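You operate a simulated robot arm through the tools that you are given. There is no shell and no other tool. Be economical: measure what you need, move in short steps, check, and stop when the job is done.

The job below is to be done with a simulated two-armed robot. You get a single attempt, and the scene is never put back.

Task
Pick up the heat shield with the green frame with one hand, pass it to the other hand and put it on the top of cabinet two.

Only the result counts: the job must be done as asked and must still hold three seconds after the hand-in. Knocking over, shifting, dropping, spilling or breaking anything else fails it.

Robot
Two 7-joint arms with two-finger parallel grippers on one trunk, on a base that drives. Base frame: it is fixed to the floor where the robot stands at the start and does not move with it; the origin is under the middle of the robot, x ahead of it, y to its left, z up. Readings come in m, rad, newtons and seconds.
The left shoulder is at the start at [0.07, 0.177, 1.17], the right one opposite. With the tool pointing down near the work surface each hand reaches from about 0.3 to 0.74 m from the robot's upright axis, wherever it stands, measured 20 degrees to its own side. Places, roughly: top of cabinet two [-2.3, 2.8, 1.1]. Payload 3.43 kg a hand.
Tool frame (each hand has its own): the origin (TCP) lies between the finger pads and is the grasp point; the fingertips stand 0.03 m ahead of it; z points along the fingers, y is the line along which they close. The gripper opens to 0.094 m. The fingers are 0.028 m wide and 0.01 m thick; the gripper's body (0.05 by 0.096 m) begins 0.055 m behind the TCP.
Orientation is that of the tool frame in the base frame, as a unit quaternion [w, x, y, z]. With the fingers straight down and closing along the base's y, the tool's x points along the base's -x, its y along +y and its z along -z.

Tools
- The arms move only by the tool drive_tool. It takes "left_commands", "right_commands" or both (then of equal length, played together; a hand with none holds still); each is a list of rows, each an object of numbers (a shift or turn left out is 0, a gripper value left out holds the last): "x", "y", "z": the shift along the tool's x, y, z in m; "ax", "ay", "az": the turn, a rotation vector about the tool's x, y, z in rad; "hand": the gripper command, from -1 (fully open) to 1 (shut), values between in proportion. In form: [{"x": .., "y": .., "z": .., "ax": .., "ay": .., "az": .., "hand": ..}, ...]. A call has 1 to 12 rows; each row is the pose to reach, as a shift and turn from the pose commanded when the call began, along the tool's axes at that moment. Each row takes 0.2 s and may step no farther than 0.05 m and 0.15 rad from the row before; otherwise, or with a gripper value out of range, the whole call is refused. Where a pose cannot be reached the arm comes as near as it can. A force on the tool above 40 N (or 10 N above the force at the start of the call, whichever is more), or a blocked arm, ends the call early, and 0.2 s more pass. Each finger travels about 0.153 m/s and halts on what it meets, pressing with about 39 N; the grip force reading is that of the motor and also rises with nothing between the fingers. The clock runs only during rows and for 0.2 s after the last one: add rows that repeat a pose to give the fingers time. It gives the time, the measured TCP pose, the force on the tool (base axes), the opening and the grip force at its end, in the units of the frame above (readings bear some noise), with the torque about the TCP (base axes, N m) and any sound that the robot's microphone picked up, and new pictures: "views" is both (left out), scene, wrist or none (wrist: the cameras of the hands that moved).
- Cameras (640 x 400 px; columns grow to the right, rows downward): "scene" is now at [0.135, -0.0073, 1.4836]; the picture's right is [-0.10, -0.99, -0.00], its down [-0.62, 0.06, -0.78] and it looks along [0.78, -0.08, -0.62] (base axes); focal length 291 px, centre (320, 200). "left" rides on the left gripper at [0.076, -0.014, -0.103] in its tool frame; the picture's right is [0.18, 0.98, 0.00], its down [-0.75, 0.14, -0.64] and it looks along [-0.63, 0.12, 0.77] (tool axes); focal length 243 px, centre (320, 200). "right" rides on the right gripper at [0.076, 0.014, -0.102] in its tool frame; the picture's right is [-0.18, 0.98, 0.00], its down [-0.75, -0.14, -0.64] and it looks along [-0.63, -0.12, 0.77] (tool axes); focal length 243 px, centre (320, 200). There is no depth. A picture from a camera that has moved, and an enlarged one, comes with that camera's place and axes in the base frame and with its lens.
- lift_body(by): slides the trunk up (or, below 0, down) by that many m; the arms and the scene camera ride with it, the base frame stays. It gives what a move gives, with no picture.
- base_move(legs): drives the robot by 1 to 6 legs, each [ahead, turn to the left] in m and rad, along the robot's own axes; the way and the turn of a leg run together, so that a leg with both is an arc; at most 1.5 m and 3.142 rad a leg. The arms and the cameras ride along, it lands a little off, and it stops where it bumps. It gives what a move gives, and a new picture of the scene camera.
- head_to(pan, tilt): turns the head with the scene camera to pan (to the left, within 1.501 rad either way) and tilt (down, from -0.506 to 1.204), counted from straight ahead of the robot. It gives what a move gives, and a new picture of the scene camera.
- zoom(camera, box): a new picture of the part [left, top, right, bottom] of that camera's present view, enlarged. The clock stands still meanwhile.
- finish_job(): hands the job in; it is judged then, once.

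Go step by step. Nothing tells you exact positions but the pictures and the camera data: compare them with the known pose of the tool, close in by small moves and look again before you grip or let go. The budget is 120 turns and 260 pictures, counting those below and the enlarged ones. Unless the task says otherwise, let go and move clear before handing in.

The tools are called after "Emit:" by a JSON object that holds its "name" and its "arguments". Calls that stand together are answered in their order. drive_tool: Moves the arms, as the interface text tells. Its arguments: {"type":"object","properties":{"left_commands":{"type":"array"},"right_commands":{"type":"array"},"views":{"type":"string","enum":["both","scene","wrist","none"]}},"required":[]} The other tools are called the same way: lift_body (by) slides the trunk up or down; base_move (legs) drives the base; head_to (pan, tilt) turns the head that bears the scene camera; zoom (camera, box) takes an enlarged picture of a part of a camera's view; finish_job () hands the job in.

At the start:

```text
t: 0.0
left_tcp_pos: [0.5396, 0.1296, 1.1904]
left_ee_rot: [0.0, 0.001, 1.0, 0.0]
left_ft_force: [0.0, -0.6, 0.6]
left_wrist_torque: [0.02, 0.03, 0.03]
left_grip_width: 0.0939
left_grip_force: 0.0
right_tcp_pos: [0.5339, -0.2435, 1.2005]
right_ee_rot: [0.001, -0.001, 1.0, 0.0]
right_ft_force: [0.1, -1.0, -0.4]
right_wrist_torque: [-0.03, -0.02, 0.0]
right_grip_width: 0.0937
right_grip_force: 0.0
trunk travel left (down, up): [-0.75, 0.09]
robot x, y, heading: [0.0026, 0.002, 0.003]
head pan, tilt: [-0.101, 0.67]
```

scene: 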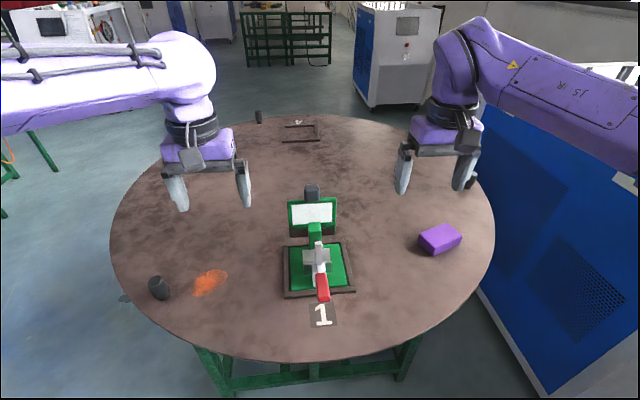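
right: 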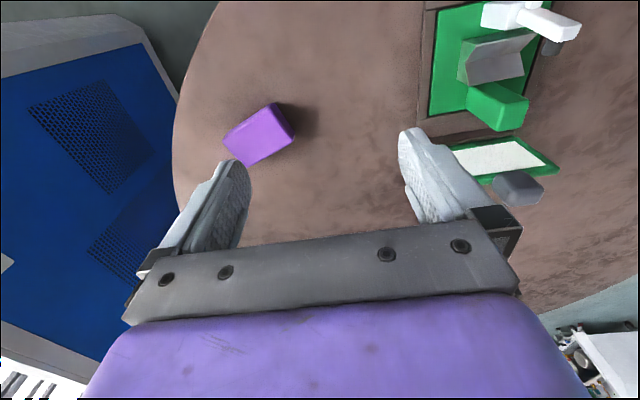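
left: 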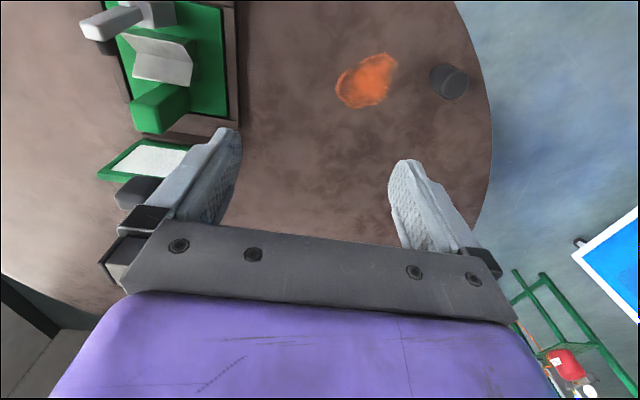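

I see a round table with a green fixture (toggle clamp) and, behind it, a small white panel with a green frame and a grey tab, probably the heat shield. I'll enlarge to understand it.

Emit:
{"name": "zoom", "arguments": {"camera": "scene", "box": [250, 170, 390, 330]}}

Emit:
{"name": "zoom", "arguments": {"camera": "right", "box": [400, 0, 640, 220]}}

Emit:
{"name": "zoom", "arguments": {"camera": "left", "box": [60, 0, 280, 220]}}

Emit:
{"name": "zoom", "arguments": {"camera": "scene", "box": [230, 90, 350, 165]}}

```text
2.50 times, centred on (320, 250) of scene
camera zoom: at [0.135, -0.0073, 1.4836], right [-0.1, -0.99, 0.0], down [-0.62, 0.06, -0.78], along [0.78, -0.08, -0.62], focal length 727 px, centre (320, 75)
```

zoom: 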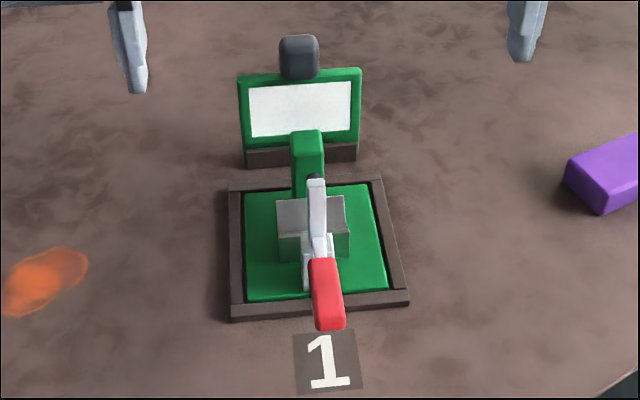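

```text
1.82 times, centred on (520, 110) of right
camera zoom: at [0.4568, -0.2285, 1.3045], right [0.18, 0.98, 0.0], down [0.75, -0.14, 0.64], along [0.63, -0.12, -0.77], focal length 441 px, centre (-44, 364)
```

zoom: 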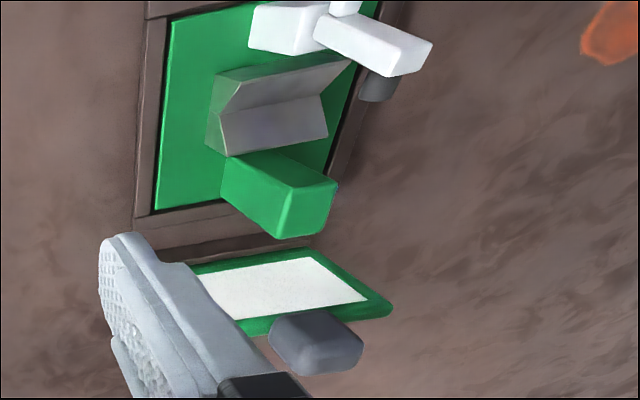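

```text
1.82 times, centred on (170, 110) of left
camera zoom: at [0.464, 0.1158, 1.2919], right [-0.18, 0.98, 0.0], down [0.75, 0.14, 0.64], along [0.63, 0.12, -0.77], focal length 441 px, centre (593, 364)
```

zoom: 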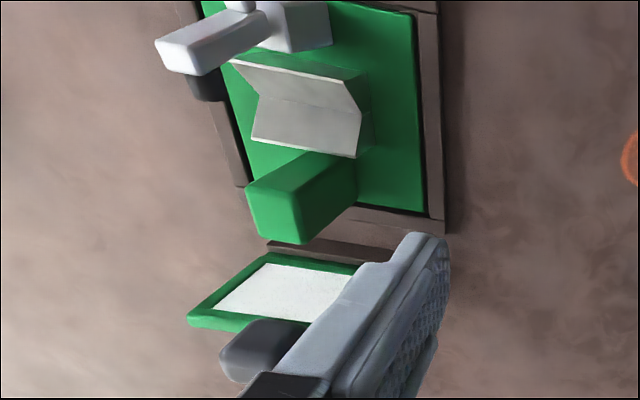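

```text
5.33 times, centred on (290, 128) of scene
camera zoom: at [0.135, -0.0073, 1.4836], right [-0.1, -0.99, 0.0], down [-0.62, 0.06, -0.78], along [0.78, -0.08, -0.62], focal length 1552 px, centre (480, 587)
```

zoom: 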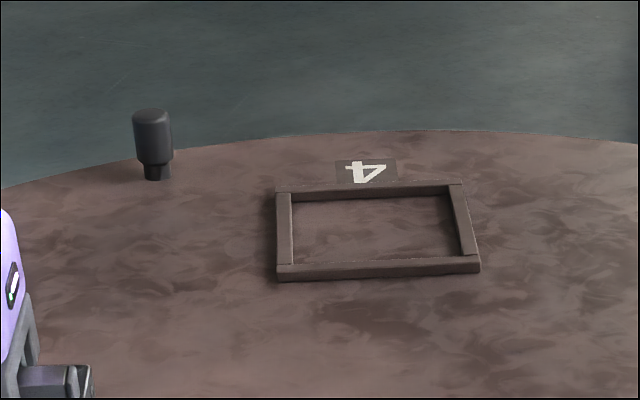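

The shield stands upright in a small slot at about x≈0.65, y from −0.1 to 0.01, top z≈1.08, with a grey knob on top near y≈−0.043. Plan: the left hand takes its left edge (closing along x), the right hand later takes the knob from the front, then lays it flat on the cabinet. First I turn the left wrist.

Emit:
{"name": "drive_tool", "arguments": {"left_commands": [{"az": 0.14, "z": -0.01}, {"az": 0.28, "z": -0.02}, {"az": 0.42, "z": -0.03}, {"az": 0.56, "z": -0.04}, {"az": 0.7, "z": -0.05}, {"az": 0.84, "z": -0.05}, {"az": 0.98, "z": -0.05}, {"az": 1.12, "z": -0.05}, {"az": 1.26, "z": -0.05}, {"az": 1.4, "z": -0.05}, {"az": 1.54, "z": -0.05}, {"az": 1.57, "z": -0.05}], "views": "none"}}

```text
t: 2.6
left_tcp_pos: [0.5409, 0.132, 1.2402]
left_ee_rot: [0.0, 0.708, 0.707, -0.001]
left_ft_force: [-0.7, -0.1, -0.2]
left_wrist_torque: [-0.01, 0.03, 0.0]
left_grip_width: 0.0942
left_grip_force: 0.1
right_tcp_pos: [0.5329, -0.2429, 1.2011]
right_ee_rot: [0.0, 0.0, 1.0, -0.001]
right_ft_force: [0.0, 0.7, -0.1]
right_wrist_torque: [0.01, -0.02, -0.02]
right_grip_width: 0.0941
right_grip_force: 0.0
trunk travel left (down, up): [-0.75, 0.09]
robot x, y, heading: [0.0002, -0.005, 0.002]
head pan, tilt: [-0.101, 0.67]
```

The wrist turned as expected (tool x along +y, y along +x). Now I tilt it so the fingers point down and to the right.

Emit:
{"name": "drive_tool", "arguments": {"left_commands": [{"ay": -0.14, "x": 0.01}, {"ay": -0.28, "x": 0.02}, {"ay": -0.42, "x": 0.03}, {"ay": -0.56, "x": 0.04}, {"ay": -0.7, "x": 0.05}, {"ay": -0.84, "x": 0.05}, {"ay": -0.98, "x": 0.05}, {"ay": -1.047, "x": 0.05}, {"ay": -1.047, "x": 0.05}]}}

```text
t: 4.6
left_tcp_pos: [0.5402, 0.1797, 1.2402]
left_ee_rot: [0.354, 0.612, 0.613, -0.353]
left_ft_force: [-0.2, -0.4, 0.2]
left_wrist_torque: [0.0, -0.03, -0.02]
left_grip_width: 0.0944
left_grip_force: 0.1
right_tcp_pos: [0.5337, -0.2425, 1.2011]
right_ee_rot: [0.0, -0.001, 1.0, 0.0]
right_ft_force: [0.6, -1.0, 0.6]
right_wrist_torque: [0.01, -0.01, -0.01]
right_grip_width: 0.0941
right_grip_force: 0.1
trunk travel left (down, up): [-0.75, 0.09]
robot x, y, heading: [0.0018, 0.0017, -0.002]
head pan, tilt: [-0.101, 0.67]
camera scene: at [0.1349, -0.0077, 1.4836], right [-0.1, -0.99, 0.0], down [-0.62, 0.06, -0.78], along [0.78, -0.08, -0.62], focal length 291 px, centre (320, 200)
camera left: at [0.5256, 0.3066, 1.2248], right [0.98, 0.09, -0.16], down [0.14, 0.18, 0.97], along [0.12, -0.98, 0.16], focal length 243 px, centre (320, 200)
```

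scene: 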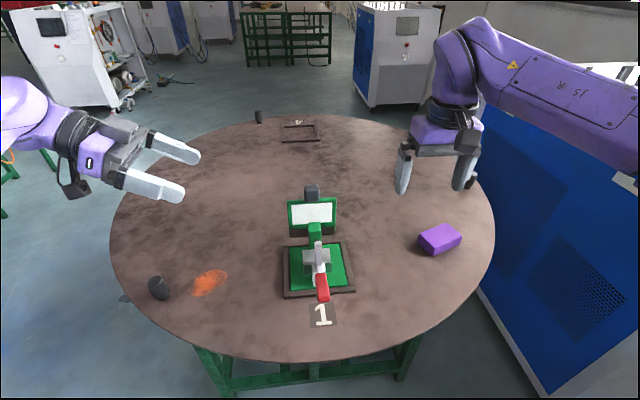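
left: 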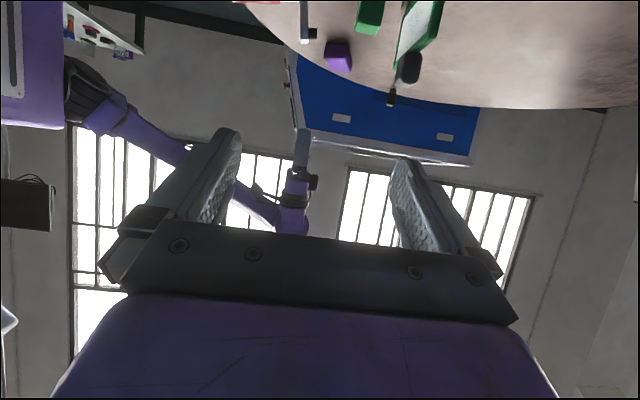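

The tilt works and the left camera now sees the panel edge-on. I enlarge to measure its plane.

Emit:
{"name": "zoom", "arguments": {"camera": "left", "box": [330, 0, 490, 110]}}

```text
3.64 times, centred on (410, 55) of left
camera zoom: at [0.5256, 0.3066, 1.2248], right [0.98, 0.09, -0.16], down [0.14, 0.18, 0.97], along [0.12, -0.98, 0.16], focal length 882 px, centre (-7, 727)
```

zoom: 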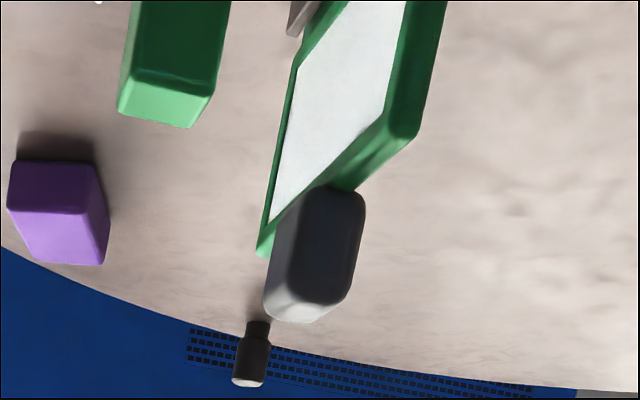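

The panel is ~12 mm thick, vertical, centre x≈0.656, left edge y≈0.013, top z≈1.07. I move the left hand to a pre-grasp spot about 9 cm short, with the fingers partly open.

Emit:
{"name": "drive_tool", "arguments": {"left_commands": [{"x": 0.0128, "y": 0.0193, "z": 0.026, "hand": -0.1}, {"x": 0.0255, "y": 0.0387, "z": 0.052}, {"x": 0.0383, "y": 0.058, "z": 0.0785}, {"x": 0.051, "y": 0.0773, "z": 0.105}, {"x": 0.064, "y": 0.0967, "z": 0.131}, {"x": 0.0766, "y": 0.116, "z": 0.157}, {"x": 0.0766, "y": 0.116, "z": 0.157}]}}

```text
t: 6.2
left_tcp_pos: [0.6551, 0.0827, 1.0954]
left_ee_rot: [0.354, 0.612, 0.612, -0.354]
left_ft_force: [-0.3, 0.5, -0.5]
left_wrist_torque: [-0.03, -0.05, 0.02]
left_grip_width: 0.0517
left_grip_force: 0.1
right_tcp_pos: [0.533, -0.2428, 1.2018]
right_ee_rot: [0.0, 0.0, 1.0, -0.001]
right_ft_force: [-0.3, -0.6, 0.6]
right_wrist_torque: [-0.04, -0.03, -0.01]
right_grip_width: 0.094
right_grip_force: 0.0
trunk travel left (down, up): [-0.75, 0.09]
robot x, y, heading: [0.0005, -0.0023, 0.003]
head pan, tilt: [-0.101, 0.67]
camera scene: at [0.1342, -0.0067, 1.4837], right [-0.1, -0.99, 0.0], down [-0.62, 0.06, -0.78], along [0.78, -0.08, -0.62], focal length 291 px, centre (320, 200)
camera left: at [0.641, 0.2088, 1.0804], right [0.98, 0.09, -0.16], down [0.14, 0.18, 0.97], along [0.12, -0.98, 0.16], focal length 243 px, centre (320, 200)
```

scene: 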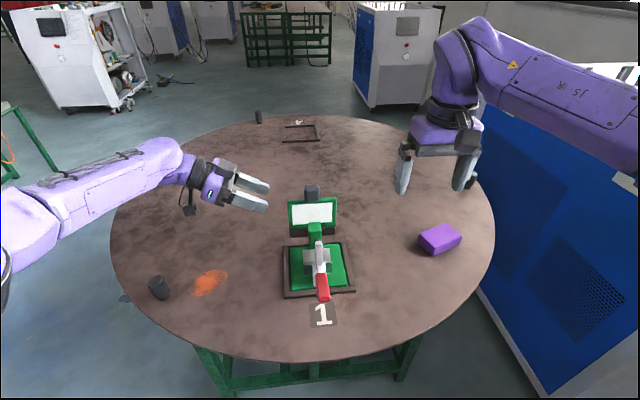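
left: 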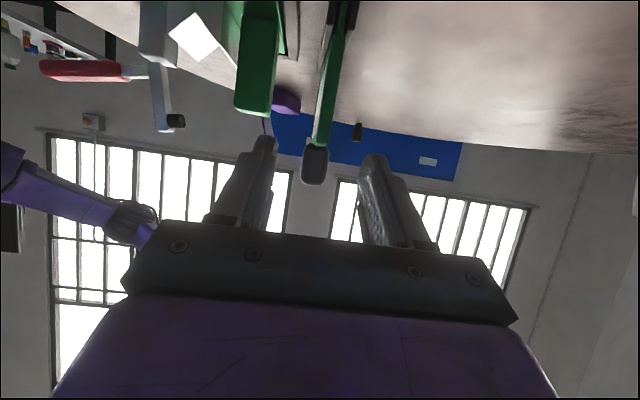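

Emit:
{"name": "zoom", "arguments": {"camera": "left", "box": [220, 0, 420, 200]}}

Emit:
{"name": "zoom", "arguments": {"camera": "scene", "box": [220, 150, 380, 250]}}

```text
2.00 times, centred on (320, 100) of left
camera zoom: at [0.641, 0.2088, 1.0804], right [0.98, 0.09, -0.16], down [0.14, 0.18, 0.97], along [0.12, -0.98, 0.16], focal length 485 px, centre (320, 400)
```

zoom: 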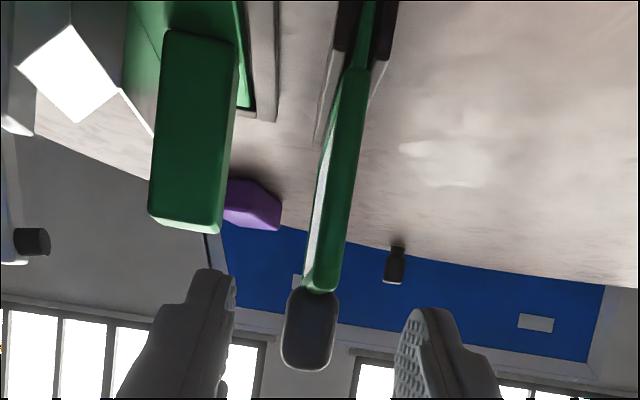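

```text
4.00 times, centred on (300, 200) of scene
camera zoom: at [0.1342, -0.0067, 1.4837], right [-0.1, -0.99, 0.0], down [-0.62, 0.06, -0.78], along [0.78, -0.08, -0.62], focal length 1164 px, centre (400, 200)
```

zoom: 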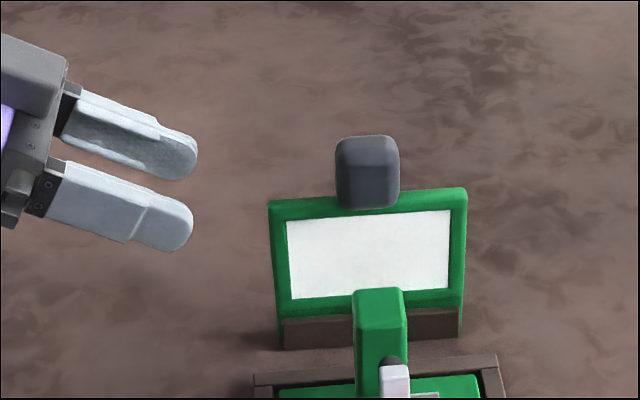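

The panel edge is at x≈0.659, exposed from z 0.99 to 1.07. I advance to have it between the fingers, then check.

Emit:
{"name": "drive_tool", "arguments": {"left_commands": [{"x": 0.004, "y": 0.0035, "z": 0.02, "hand": 0.02}, {"x": 0.004, "y": 0.0035, "z": 0.045}, {"x": 0.004, "y": 0.0035, "z": 0.07}, {"x": 0.004, "y": 0.0035, "z": 0.093}, {"x": 0.004, "y": 0.0035, "z": 0.093}]}}

Emit:
{"name": "zoom", "arguments": {"camera": "scene", "box": [220, 150, 380, 250]}}

Emit:
{"name": "zoom", "arguments": {"camera": "left", "box": [220, 0, 420, 200]}}

```text
t: 7.4
left_tcp_pos: [0.6592, 0.0041, 1.0461]
left_ee_rot: [0.354, 0.612, 0.612, -0.353]
left_ft_force: [0.1, -0.2, -0.8]
left_wrist_torque: [0.02, 0.01, 0.04]
left_grip_width: 0.0461
left_grip_force: 0.0
right_tcp_pos: [0.5337, -0.242, 1.2014]
right_ee_rot: [0.0, 0.0, 1.0, 0.0]
right_ft_force: [0.0, 0.1, -0.1]
right_wrist_torque: [0.02, -0.01, -0.02]
right_grip_width: 0.0942
right_grip_force: 0.0
trunk travel left (down, up): [-0.75, 0.09]
robot x, y, heading: [-0.0004, 0.0001, -0.002]
head pan, tilt: [-0.101, 0.67]
camera scene: at [0.1346, -0.0067, 1.4837], right [-0.1, -0.99, 0.0], down [-0.62, 0.06, -0.78], along [0.78, -0.08, -0.62], focal length 291 px, centre (320, 200)
camera left: at [0.6449, 0.1311, 1.0305], right [0.98, 0.09, -0.16], down [0.14, 0.18, 0.97], along [0.12, -0.98, 0.16], focal length 243 px, centre (320, 200)
```

scene: 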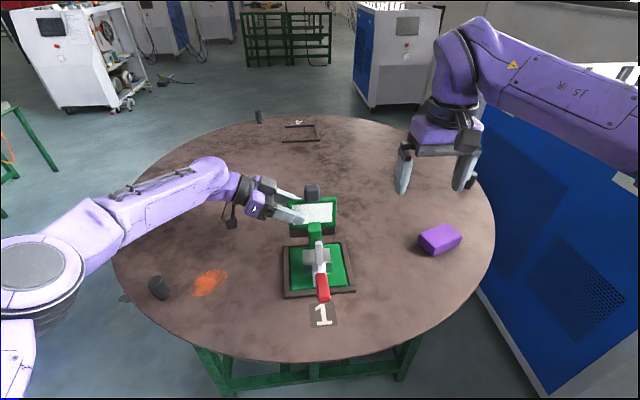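
left: 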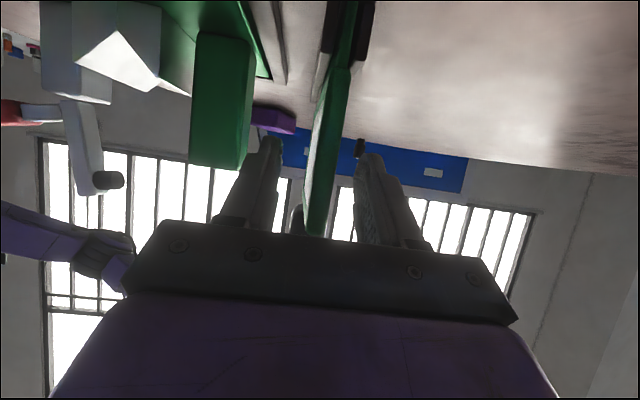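

```text
4.00 times, centred on (300, 200) of scene
camera zoom: at [0.1346, -0.0067, 1.4837], right [-0.1, -0.99, 0.0], down [-0.62, 0.06, -0.78], along [0.78, -0.08, -0.62], focal length 1164 px, centre (400, 200)
```

zoom: 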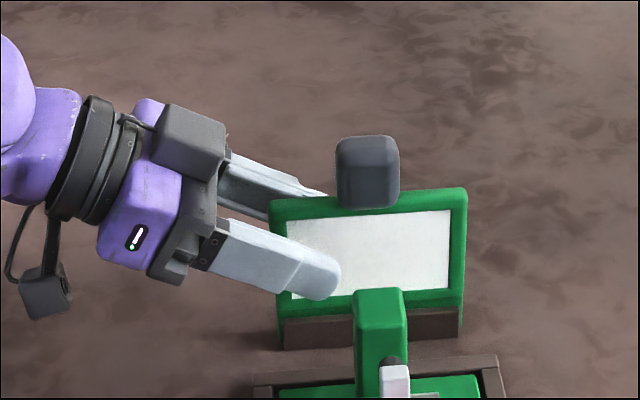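

```text
2.00 times, centred on (320, 100) of left
camera zoom: at [0.6449, 0.1311, 1.0305], right [0.98, 0.09, -0.16], down [0.14, 0.18, 0.97], along [0.12, -0.98, 0.16], focal length 485 px, centre (320, 400)
```

zoom: 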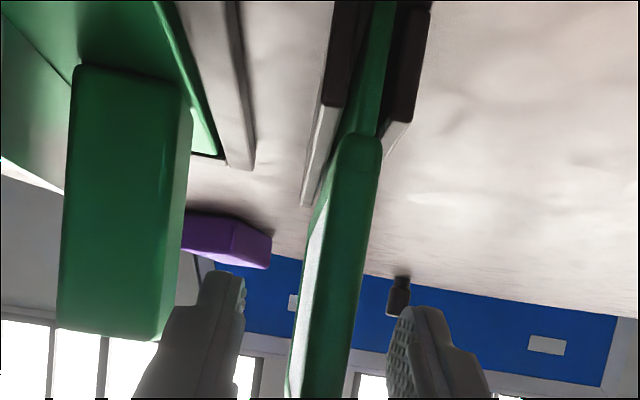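

The panel edge is centred between the fingers, so I close and check.

Emit:
{"name": "drive_tool", "arguments": {"left_commands": [{"hand": 0.5}, {"hand": 1}, {"hand": 1}, {"hand": 1}], "views": "scene"}}

```text
t: 8.4
left_tcp_pos: [0.6594, 0.0052, 1.0453]
left_ee_rot: [0.354, 0.612, 0.613, -0.353]
left_ft_force: [-0.4, 0.2, 0.2]
left_wrist_torque: [0.05, 0.04, 0.03]
left_grip_width: 0.0149
left_grip_force: 39.2
right_tcp_pos: [0.5332, -0.2424, 1.2023]
right_ee_rot: [0.001, 0.0, 1.0, -0.001]
right_ft_force: [0.8, -0.1, 0.4]
right_wrist_torque: [-0.04, 0.0, 0.02]
right_grip_width: 0.094
right_grip_force: 0.0
trunk travel left (down, up): [-0.75, 0.09]
robot x, y, heading: [0.0012, 0.0011, -0.004]
head pan, tilt: [-0.101, 0.67]
camera scene: at [0.1352, -0.0073, 1.4836], right [-0.1, -0.99, 0.0], down [-0.62, 0.06, -0.78], along [0.78, -0.08, -0.62], focal length 291 px, centre (320, 200)
```

scene: 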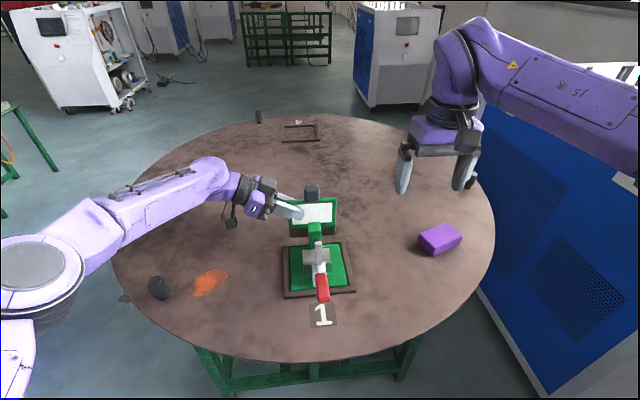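

Gripped at 15 mm. I lift straight up, 5 cm first and slowly.

Emit:
{"name": "drive_tool", "arguments": {"left_commands": [{"x": -0.0087, "z": -0.005}, {"x": -0.0173, "z": -0.01}, {"x": -0.026, "z": -0.015}, {"x": -0.0346, "z": -0.02}, {"x": -0.0433, "z": -0.025}, {"x": -0.0433, "z": -0.025}], "views": "scene"}}

```text
t: 9.8
left_tcp_pos: [0.6593, 0.0037, 1.0948]
left_ee_rot: [0.353, 0.612, 0.613, -0.354]
left_ft_force: [0.4, -1.0, -1.3]
left_wrist_torque: [0.09, 0.03, 0.0]
left_grip_width: 0.0152
left_grip_force: 39.4
right_tcp_pos: [0.5338, -0.243, 1.2009]
right_ee_rot: [0.0, 0.0, 1.0, 0.0]
right_ft_force: [0.4, 0.2, -0.8]
right_wrist_torque: [-0.03, -0.02, 0.02]
right_grip_width: 0.0942
right_grip_force: 0.1
trunk travel left (down, up): [-0.75, 0.09]
robot x, y, heading: [0.0023, 0.0003, -0.0]
head pan, tilt: [-0.101, 0.67]
camera scene: at [0.1356, -0.0072, 1.4835], right [-0.1, -0.99, 0.0], down [-0.62, 0.06, -0.78], along [0.78, -0.08, -0.62], focal length 291 px, centre (320, 200)
```

scene: 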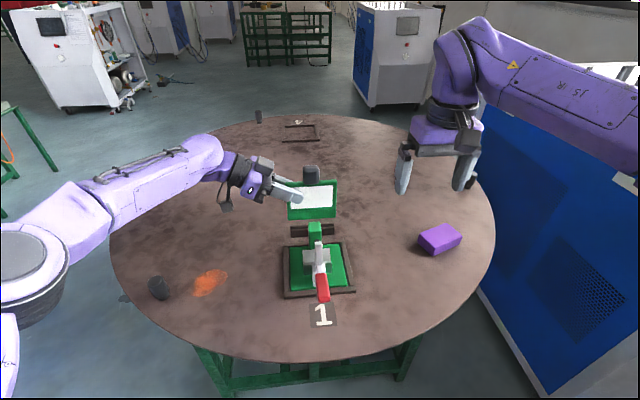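

The shield lifted cleanly and is light. I raise it further and pull it back a little, while the right hand rotates to point forward.

Emit:
{"name": "drive_tool", "arguments": {"left_commands": [{"x": -0.011, "y": -0.005, "z": -0.00625}, {"x": -0.022, "y": -0.01, "z": -0.0125}, {"x": -0.033, "y": -0.015, "z": -0.019}, {"x": -0.044, "y": -0.02, "z": -0.025}, {"x": -0.055, "y": -0.025, "z": -0.031}, {"x": -0.066, "y": -0.03, "z": -0.0375}, {"x": -0.077, "y": -0.035, "z": -0.044}, {"x": -0.088, "y": -0.04, "z": -0.05}, {"x": -0.099, "y": -0.045, "z": -0.056}, {"x": -0.11, "y": -0.05, "z": -0.0625}, {"x": -0.121, "y": -0.055, "z": -0.069}, {"x": -0.13, "y": -0.06, "z": -0.075}], "right_commands": [{"ay": -0.14, "x": 0.007, "z": -0.008}, {"ay": -0.28, "x": 0.014, "z": -0.016}, {"ay": -0.42, "x": 0.021, "z": -0.024}, {"ay": -0.56, "x": 0.028, "z": -0.032}, {"ay": -0.7, "x": 0.035, "z": -0.04}, {"ay": -0.84, "x": 0.042, "z": -0.048}, {"ay": -0.98, "x": 0.049, "z": -0.056}, {"ay": -1.12, "x": 0.056, "z": -0.064}, {"ay": -1.26, "x": 0.063, "z": -0.072}, {"ay": -1.4, "x": 0.07, "z": -0.08}, {"ay": -1.54, "x": 0.077, "z": -0.088}, {"ay": -1.571, "x": 0.08, "z": -0.09}]}}

```text
t: 12.4
left_tcp_pos: [0.5993, 0.0039, 1.2456]
left_ee_rot: [0.353, 0.612, 0.613, -0.354]
left_ft_force: [-0.2, -0.4, -2.0]
left_wrist_torque: [0.06, -0.01, -0.01]
left_grip_width: 0.0146
left_grip_force: 38.9
right_tcp_pos: [0.4397, -0.1459, 1.3164]
right_ee_rot: [0.706, 0.003, 0.708, -0.004]
right_ft_force: [-0.9, 0.1, 0.2]
right_wrist_torque: [-0.02, -0.04, 0.02]
right_grip_width: 0.0941
right_grip_force: 0.0
right hand out of reach, approached as far as the arm can: row 6, 7, 8, 9, 10, 11, 12
trunk travel left (down, up): [-0.75, 0.09]
robot x, y, heading: [-0.0006, -0.0038, -0.002]
head pan, tilt: [-0.101, 0.67]
camera scene: at [0.1353, -0.0069, 1.4836], right [-0.1, -0.99, 0.0], down [-0.62, 0.06, -0.78], along [0.78, -0.08, -0.62], focal length 291 px, centre (320, 200)
camera right: at [0.3357, -0.1298, 1.2414], right [0.01, 0.98, 0.18], down [-0.64, -0.13, 0.76], along [0.77, -0.12, 0.63], focal length 243 px, centre (320, 200)
camera left: at [0.585, 0.1311, 1.23], right [0.98, 0.09, -0.16], down [0.14, 0.18, 0.97], along [0.12, -0.98, 0.16], focal length 243 px, centre (320, 200)
```

scene: 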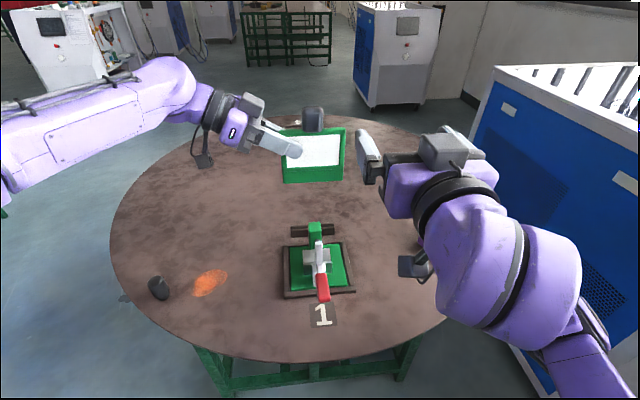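
right: 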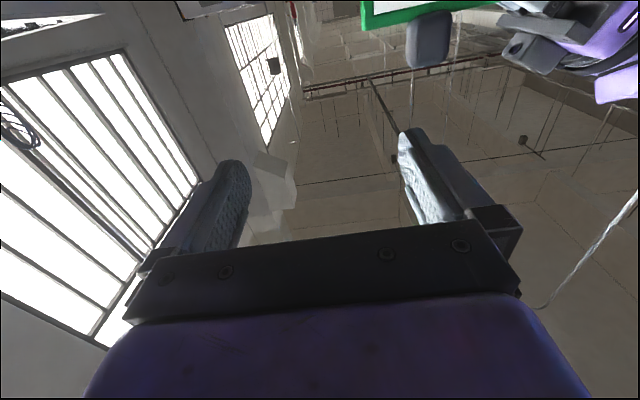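
left: 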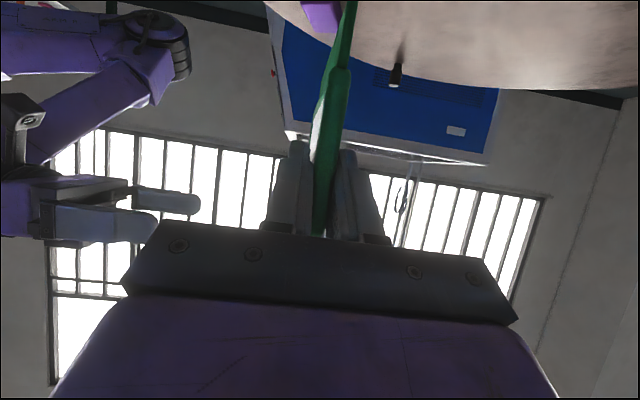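

The right hand points forward now, though not exactly where commanded. Knob is estimated at (0.599, −0.043, 1.29). I bring the right hand in front of it with fingers narrowed to ~6 cm, still short.

Emit:
{"name": "drive_tool", "arguments": {"right_commands": [{"y": 0.02, "x": 0.005, "z": 0.01, "hand": -0.28}, {"y": 0.04, "x": 0.01, "z": 0.02}, {"y": 0.06, "x": 0.015, "z": 0.03}, {"y": 0.08, "x": 0.02, "z": 0.04}, {"y": 0.1, "x": 0.025, "z": 0.05}, {"y": 0.103, "x": 0.025, "z": 0.06}, {"y": 0.103, "x": 0.025, "z": 0.06}]}}

```text
t: 14.0
left_tcp_pos: [0.5988, 0.0036, 1.2455]
left_ee_rot: [0.354, 0.612, 0.613, -0.353]
left_ft_force: [-0.3, -0.7, -2.3]
left_wrist_torque: [0.11, -0.02, 0.03]
left_grip_width: 0.0148
left_grip_force: 38.4
right_tcp_pos: [0.5002, -0.0409, 1.2902]
right_ee_rot: [0.707, 0.0, 0.707, 0.0]
right_ft_force: [-1.4, 0.4, 0.4]
right_wrist_torque: [-0.01, -0.02, -0.01]
right_grip_width: 0.0602
right_grip_force: 0.1
trunk travel left (down, up): [-0.75, 0.09]
robot x, y, heading: [0.0015, 0.0033, 0.004]
head pan, tilt: [-0.101, 0.67]
camera scene: at [0.1353, -0.0072, 1.4836], right [-0.1, -0.99, 0.0], down [-0.62, 0.06, -0.78], along [0.78, -0.08, -0.62], focal length 291 px, centre (320, 200)
camera right: at [0.3962, -0.0259, 1.2152], right [0.0, 0.98, 0.18], down [-0.64, -0.14, 0.75], along [0.77, -0.12, 0.63], focal length 243 px, centre (320, 200)
```

scene: 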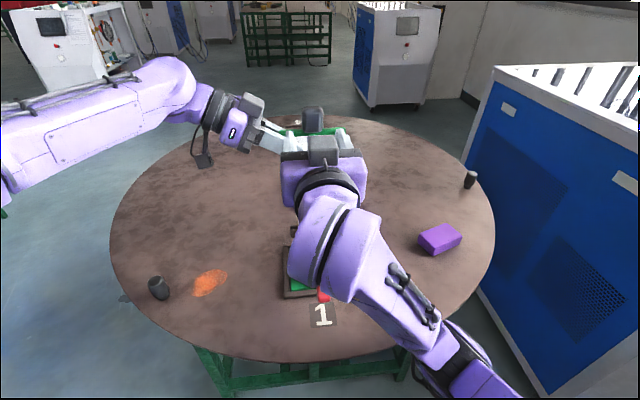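
right: 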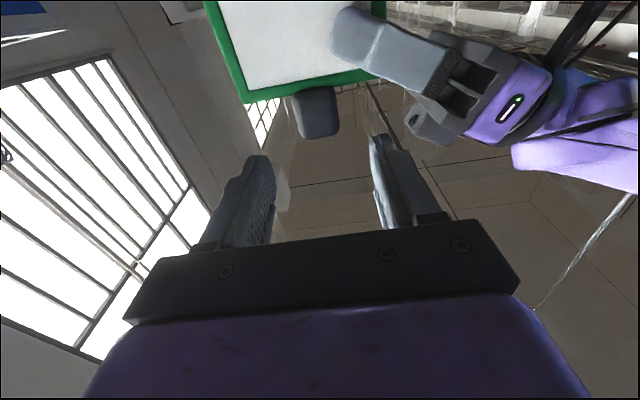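

Emit:
{"name": "zoom", "arguments": {"camera": "right", "box": [200, 0, 480, 240]}}

Emit:
{"name": "zoom", "arguments": {"camera": "scene", "box": [230, 80, 390, 180]}}

Emit:
{"name": "zoom", "arguments": {"camera": "left", "box": [0, 60, 420, 300]}}

```text
1.67 times, centred on (340, 120) of right
camera zoom: at [0.3962, -0.0259, 1.2152], right [0.0, 0.98, 0.18], down [-0.64, -0.14, 0.75], along [0.77, -0.12, 0.63], focal length 404 px, centre (287, 333)
```

zoom: 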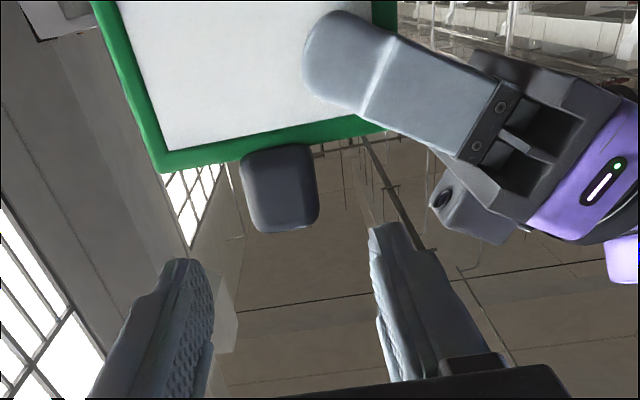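

```text
4.00 times, centred on (310, 130) of scene
camera zoom: at [0.1353, -0.0072, 1.4836], right [-0.1, -0.99, 0.0], down [-0.62, 0.06, -0.78], along [0.78, -0.08, -0.62], focal length 1164 px, centre (360, 480)
```

zoom: 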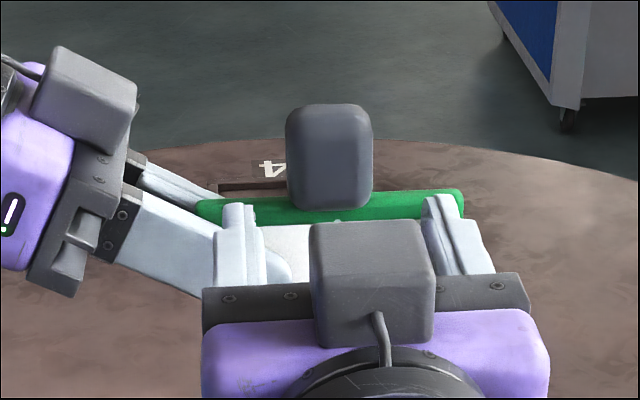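

```text
1.52 times, centred on (210, 180) of left
camera zoom: at [0.5851, 0.1308, 1.2299], right [0.98, 0.09, -0.16], down [0.14, 0.18, 0.97], along [0.12, -0.98, 0.16], focal length 370 px, centre (488, 230)
```

zoom: 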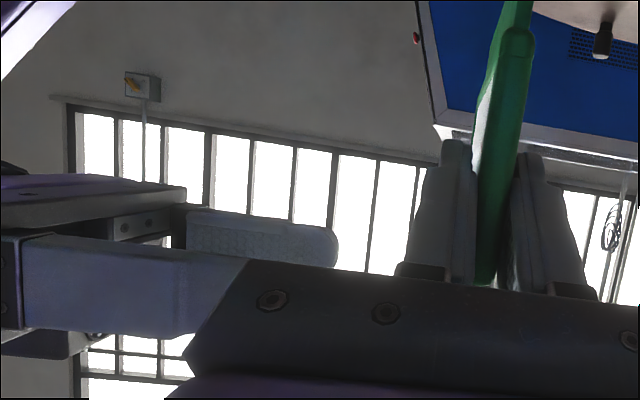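

The knob lies straight ahead at y≈−0.042, z≈1.289, x≈0.599. I advance 7.4 cm so the tips stop level with the panel's back, then look.

Emit:
{"name": "drive_tool", "arguments": {"right_commands": [{"z": 0.02, "y": -0.001}, {"z": 0.04, "y": -0.001}, {"z": 0.06, "y": -0.001}, {"z": 0.074, "y": -0.001}, {"z": 0.074, "y": -0.001}], "views": "both"}}

Emit:
{"name": "zoom", "arguments": {"camera": "right", "box": [200, 0, 480, 240]}}

Emit:
{"name": "zoom", "arguments": {"camera": "scene", "box": [230, 80, 390, 180]}}

Emit:
{"name": "zoom", "arguments": {"camera": "left", "box": [100, 60, 520, 300]}}

```text
t: 15.2
left_tcp_pos: [0.599, 0.0036, 1.245]
left_ee_rot: [0.354, 0.611, 0.613, -0.353]
left_ft_force: [-0.7, -0.2, -1.9]
left_wrist_torque: [0.06, 0.01, -0.05]
left_grip_width: 0.0151
left_grip_force: 39.7
right_tcp_pos: [0.5484, -0.0349, 1.2924]
right_ee_rot: [0.706, -0.001, 0.708, -0.001]
right_ft_force: [-0.3, -0.2, 0.5]
right_wrist_torque: [-0.01, 0.02, 0.0]
right_grip_width: 0.0605
right_grip_force: 0.0
right hand out of reach, approached as far as the arm can: row 3, 4, 5
trunk travel left (down, up): [-0.75, 0.09]
robot x, y, heading: [0.0005, -0.0015, 0.001]
head pan, tilt: [-0.101, 0.67]
camera scene: at [0.1354, -0.0072, 1.4836], right [-0.1, -0.99, 0.0], down [-0.62, 0.06, -0.78], along [0.78, -0.08, -0.62], focal length 291 px, centre (320, 200)
camera right: at [0.444, -0.0212, 1.2187], right [0.0, 0.98, 0.18], down [-0.64, -0.14, 0.76], along [0.77, -0.12, 0.63], focal length 243 px, centre (320, 200)
```

scene: 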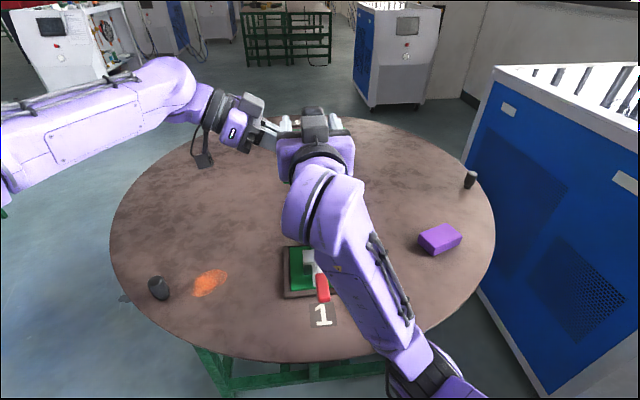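
right: 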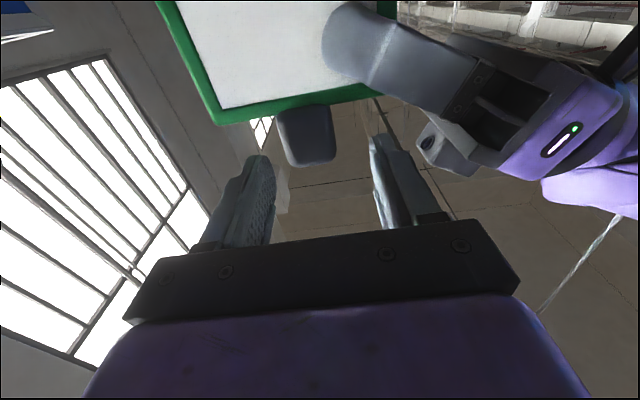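

```text
1.67 times, centred on (340, 120) of right
camera zoom: at [0.444, -0.0212, 1.2187], right [0.0, 0.98, 0.18], down [-0.64, -0.14, 0.76], along [0.77, -0.12, 0.63], focal length 404 px, centre (287, 333)
```

zoom: 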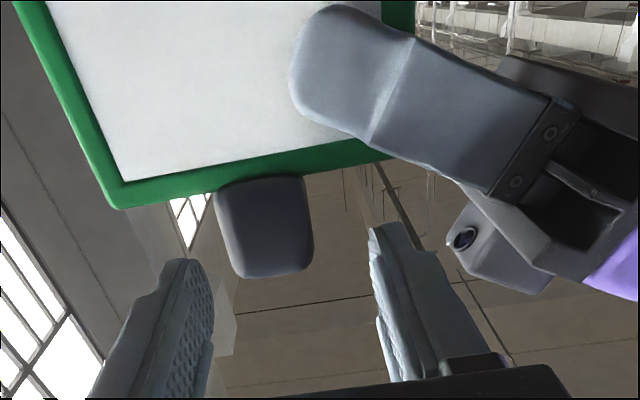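

```text
4.00 times, centred on (310, 130) of scene
camera zoom: at [0.1354, -0.0072, 1.4836], right [-0.1, -0.99, 0.0], down [-0.62, 0.06, -0.78], along [0.78, -0.08, -0.62], focal length 1164 px, centre (360, 480)
```

zoom: 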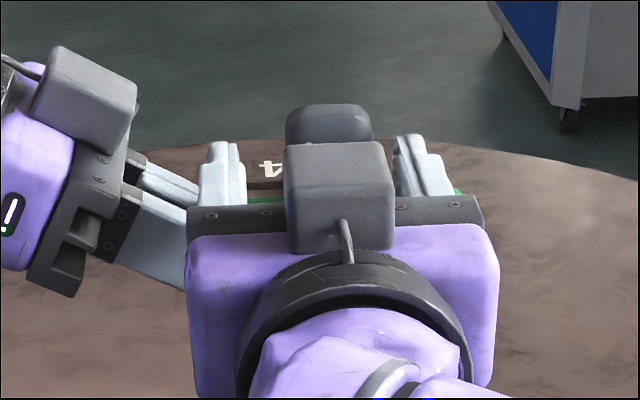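

```text
1.52 times, centred on (310, 180) of left
camera zoom: at [0.5852, 0.1308, 1.2298], right [0.98, 0.09, -0.16], down [0.14, 0.18, 0.97], along [0.12, -0.98, 0.16], focal length 370 px, centre (335, 230)
```

zoom: 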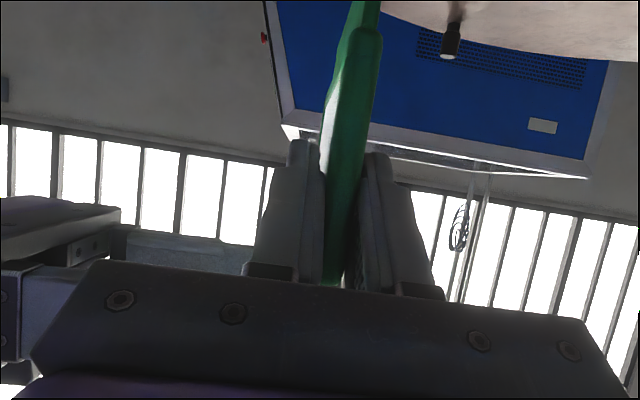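

The right arm runs out of reach at x≈0.55. I back it off 10 cm and bring the shield 8.5 cm nearer with the left hand.

Emit:
{"name": "drive_tool", "arguments": {"right_commands": [{"z": -0.025, "y": -0.002}, {"z": -0.05, "y": -0.004}, {"z": -0.075, "y": -0.006}, {"z": -0.1, "y": -0.007}, {"z": -0.1, "y": -0.007}], "views": "none"}}

Emit:
{"name": "drive_tool", "arguments": {"left_commands": [{"y": -0.02}, {"y": -0.04}, {"y": -0.06}, {"y": -0.08}, {"y": -0.085}, {"y": -0.085}], "views": "scene"}}

Emit:
{"name": "zoom", "arguments": {"camera": "right", "box": [200, 0, 480, 240]}}

```text
t: 16.4
left_tcp_pos: [0.5994, 0.0039, 1.2455]
left_ee_rot: [0.353, 0.612, 0.613, -0.354]
left_ft_force: [0.2, -0.2, -0.8]
left_wrist_torque: [0.08, 0.0, -0.03]
left_grip_width: 0.0149
left_grip_force: 39.0
right_tcp_pos: [0.4477, -0.0442, 1.293]
right_ee_rot: [0.707, 0.0, 0.707, 0.0]
right_ft_force: [0.5, -0.9, 0.0]
right_wrist_torque: [-0.03, -0.01, -0.02]
right_grip_width: 0.0602
right_grip_force: 0.0
trunk travel left (down, up): [-0.75, 0.09]
robot x, y, heading: [-0.0001, -0.003, -0.0]
head pan, tilt: [-0.101, 0.67]
```

```text
t: 17.8
left_tcp_pos: [0.5152, 0.0043, 1.2442]
left_ee_rot: [0.355, 0.611, 0.613, -0.353]
left_ft_force: [-0.7, 0.1, -2.6]
left_wrist_torque: [0.11, 0.0, -0.01]
left_grip_width: 0.0151
left_grip_force: 39.2
right_tcp_pos: [0.4478, -0.043, 1.2922]
right_ee_rot: [0.707, 0.0, 0.707, 0.0]
right_ft_force: [0.1, 0.0, 0.4]
right_wrist_torque: [-0.01, -0.02, 0.02]
right_grip_width: 0.0602
right_grip_force: 0.0
trunk travel left (down, up): [-0.75, 0.09]
robot x, y, heading: [-0.0011, 0.0016, -0.002]
head pan, tilt: [-0.101, 0.67]
camera scene: at [0.1353, -0.0071, 1.4836], right [-0.1, -0.99, 0.0], down [-0.62, 0.06, -0.78], along [0.78, -0.08, -0.62], focal length 291 px, centre (320, 200)
```

scene: 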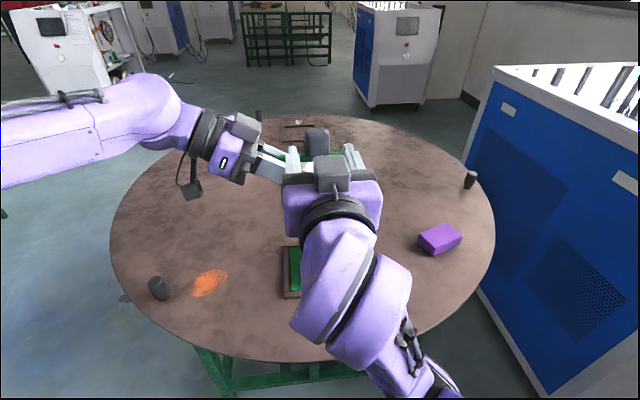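

```text
1.67 times, centred on (340, 120) of right
camera zoom: at [0.3442, -0.0285, 1.2185], right [0.0, 0.98, 0.18], down [-0.64, -0.14, 0.75], along [0.77, -0.12, 0.63], focal length 404 px, centre (287, 333)
```

zoom: 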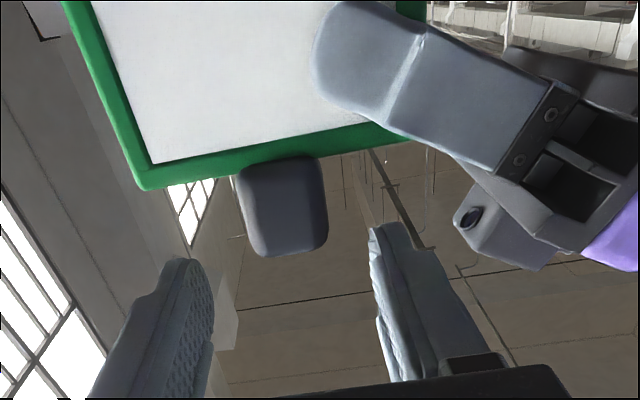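

The knob sits at about (0.515, −0.043, 1.286). I advance 4.3 cm, slightly lower, and look before gripping.

Emit:
{"name": "drive_tool", "arguments": {"right_commands": [{"z": 0.012, "x": 0.004}, {"z": 0.024, "x": 0.004}, {"z": 0.036, "x": 0.004}, {"z": 0.043, "x": 0.004}, {"z": 0.043, "x": 0.004}], "views": "scene"}}

Emit:
{"name": "zoom", "arguments": {"camera": "right", "box": [200, 0, 480, 240]}}

Emit:
{"name": "zoom", "arguments": {"camera": "scene", "box": [240, 100, 400, 200]}}

```text
t: 19.0
left_tcp_pos: [0.5144, 0.0047, 1.2443]
left_ee_rot: [0.354, 0.612, 0.613, -0.353]
left_ft_force: [0.3, -0.3, -1.5]
left_wrist_torque: [0.1, 0.02, 0.01]
left_grip_width: 0.0151
left_grip_force: 39.5
right_tcp_pos: [0.4901, -0.043, 1.2902]
right_ee_rot: [0.707, 0.0, 0.707, 0.0]
right_ft_force: [0.6, 0.2, -0.2]
right_wrist_torque: [0.0, 0.01, 0.07]
right_grip_width: 0.0603
right_grip_force: 0.1
trunk travel left (down, up): [-0.75, 0.09]
robot x, y, heading: [-0.0026, -0.0003, 0.001]
head pan, tilt: [-0.101, 0.67]
camera scene: at [0.135, -0.007, 1.4836], right [-0.1, -0.99, 0.0], down [-0.62, 0.06, -0.78], along [0.78, -0.08, -0.62], focal length 291 px, centre (320, 200)
```

scene: 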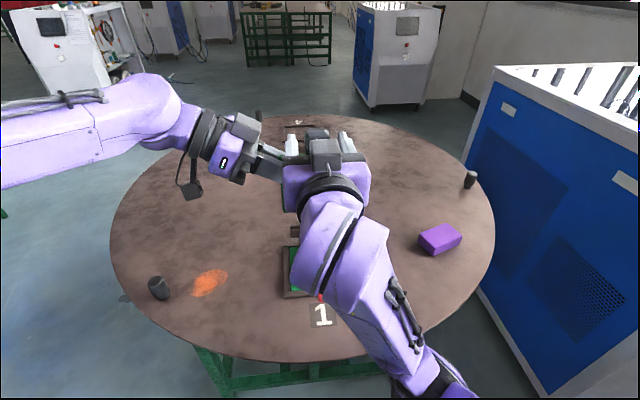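

```text
1.67 times, centred on (340, 120) of right
camera zoom: at [0.3868, -0.0278, 1.2146], right [0.0, 0.98, 0.18], down [-0.64, -0.14, 0.75], along [0.77, -0.12, 0.63], focal length 404 px, centre (287, 333)
```

zoom: 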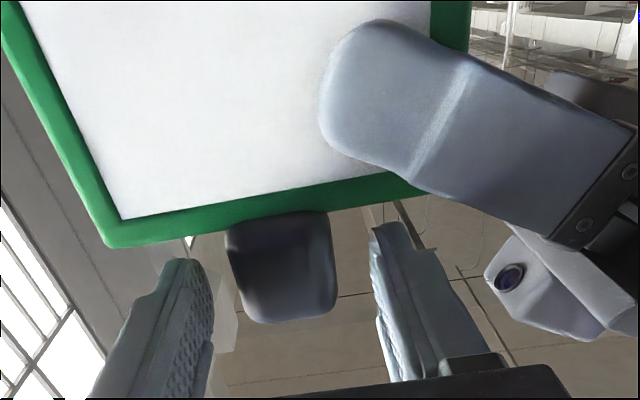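

```text
4.00 times, centred on (320, 150) of scene
camera zoom: at [0.135, -0.007, 1.4836], right [-0.1, -0.99, 0.0], down [-0.62, 0.06, -0.78], along [0.78, -0.08, -0.62], focal length 1164 px, centre (320, 400)
```

zoom: 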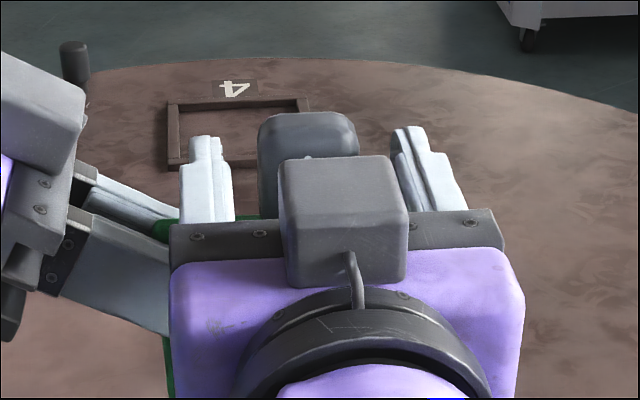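

The knob is centred between the right fingers. I close the right gripper.

Emit:
{"name": "drive_tool", "arguments": {"right_commands": [{"hand": 0.1}, {"hand": 0.4}, {"hand": 1}, {"hand": 1}, {"hand": 1}], "views": "none"}}

Emit:
{"name": "zoom", "arguments": {"camera": "right", "box": [200, 0, 480, 240]}}

Emit:
{"name": "zoom", "arguments": {"camera": "scene", "box": [240, 100, 400, 200]}}

```text
t: 20.2
left_tcp_pos: [0.5145, 0.0043, 1.2449]
left_ee_rot: [0.354, 0.612, 0.613, -0.353]
left_ft_force: [-2.1, 3.4, -1.2]
left_wrist_torque: [-0.07, 0.01, 0.0]
left_grip_width: 0.0152
left_grip_force: 38.8
right_tcp_pos: [0.4907, -0.043, 1.2902]
right_ee_rot: [0.707, -0.001, 0.707, 0.0]
right_ft_force: [1.3, -2.4, 0.6]
right_wrist_torque: [0.06, -0.05, -0.13]
right_grip_width: 0.0354
right_grip_force: 38.6
trunk travel left (down, up): [-0.75, 0.09]
robot x, y, heading: [0.0004, -0.0023, -0.001]
head pan, tilt: [-0.101, 0.67]
```

```text
1.67 times, centred on (340, 120) of right
camera zoom: at [0.3869, -0.028, 1.2145], right [0.0, 0.98, 0.18], down [-0.64, -0.14, 0.75], along [0.77, -0.12, 0.63], focal length 404 px, centre (287, 333)
```

zoom: 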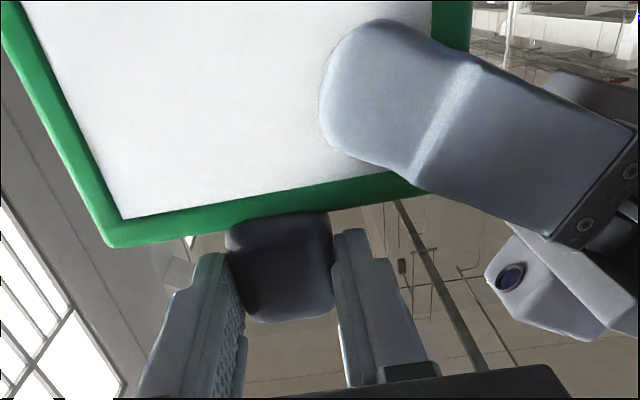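

```text
4.00 times, centred on (320, 150) of scene
camera zoom: at [0.1352, -0.007, 1.4836], right [-0.1, -0.99, 0.0], down [-0.62, 0.06, -0.78], along [0.78, -0.08, -0.62], focal length 1164 px, centre (320, 400)
```

zoom: 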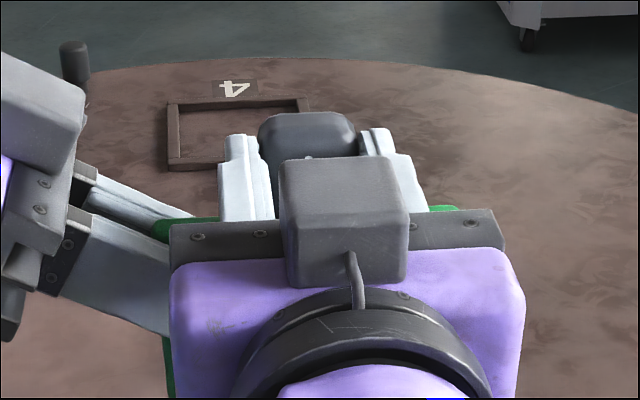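

The right hand has the knob at 35 mm with full grip. Now the left opens and withdraws along its own axis.

Emit:
{"name": "drive_tool", "arguments": {"left_commands": [{"hand": 0.5}, {"hand": 0.0}, {"hand": -0.2}, {"hand": -0.2}, {"z": -0.03, "hand": -0.2}, {"z": -0.07}, {"z": -0.11}, {"z": -0.15}], "views": "scene"}}

Emit:
{"name": "zoom", "arguments": {"camera": "right", "box": [120, 0, 520, 300]}}

```text
t: 22.0
left_tcp_pos: [0.5134, 0.1372, 1.3196]
left_ee_rot: [0.354, 0.611, 0.613, -0.354]
left_ft_force: [1.0, 1.5, -0.1]
left_wrist_torque: [-0.03, 0.0, 0.03]
left_grip_width: 0.0563
left_grip_force: 0.0
right_tcp_pos: [0.49, -0.0407, 1.2903]
right_ee_rot: [0.707, -0.001, 0.707, 0.0]
right_ft_force: [-0.3, 0.3, -0.1]
right_wrist_torque: [0.05, 0.08, -0.02]
right_grip_width: 0.0354
right_grip_force: 39.3
trunk travel left (down, up): [-0.75, 0.09]
robot x, y, heading: [-0.0023, -0.0018, -0.001]
head pan, tilt: [-0.101, 0.67]
camera scene: at [0.1346, -0.0053, 1.4836], right [-0.1, -0.99, 0.0], down [-0.62, 0.06, -0.78], along [0.78, -0.08, -0.62], focal length 291 px, centre (320, 200)
```

scene: 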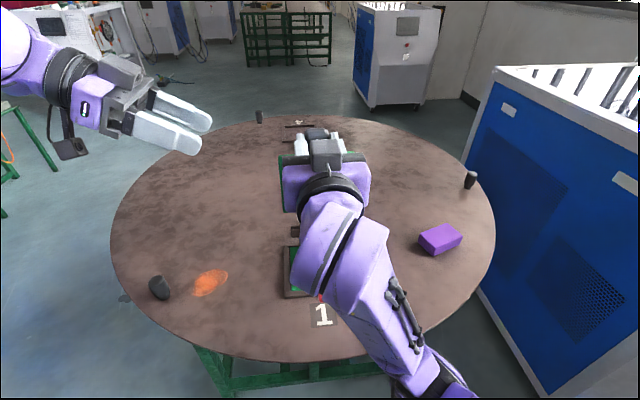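

```text
1.33 times, centred on (320, 150) of right
camera zoom: at [0.3863, -0.0265, 1.2147], right [0.0, 0.98, 0.18], down [-0.64, -0.14, 0.75], along [0.77, -0.12, 0.63], focal length 324 px, centre (320, 267)
```

zoom: 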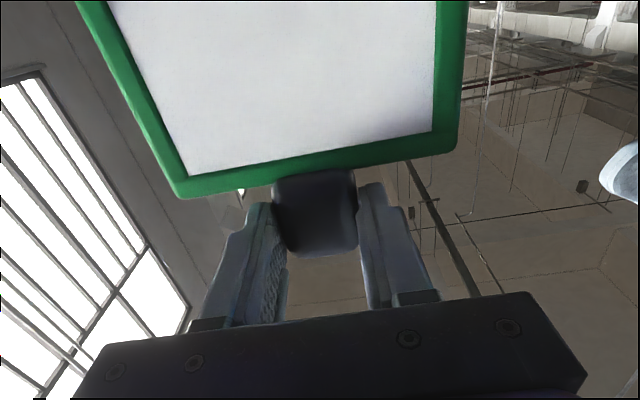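

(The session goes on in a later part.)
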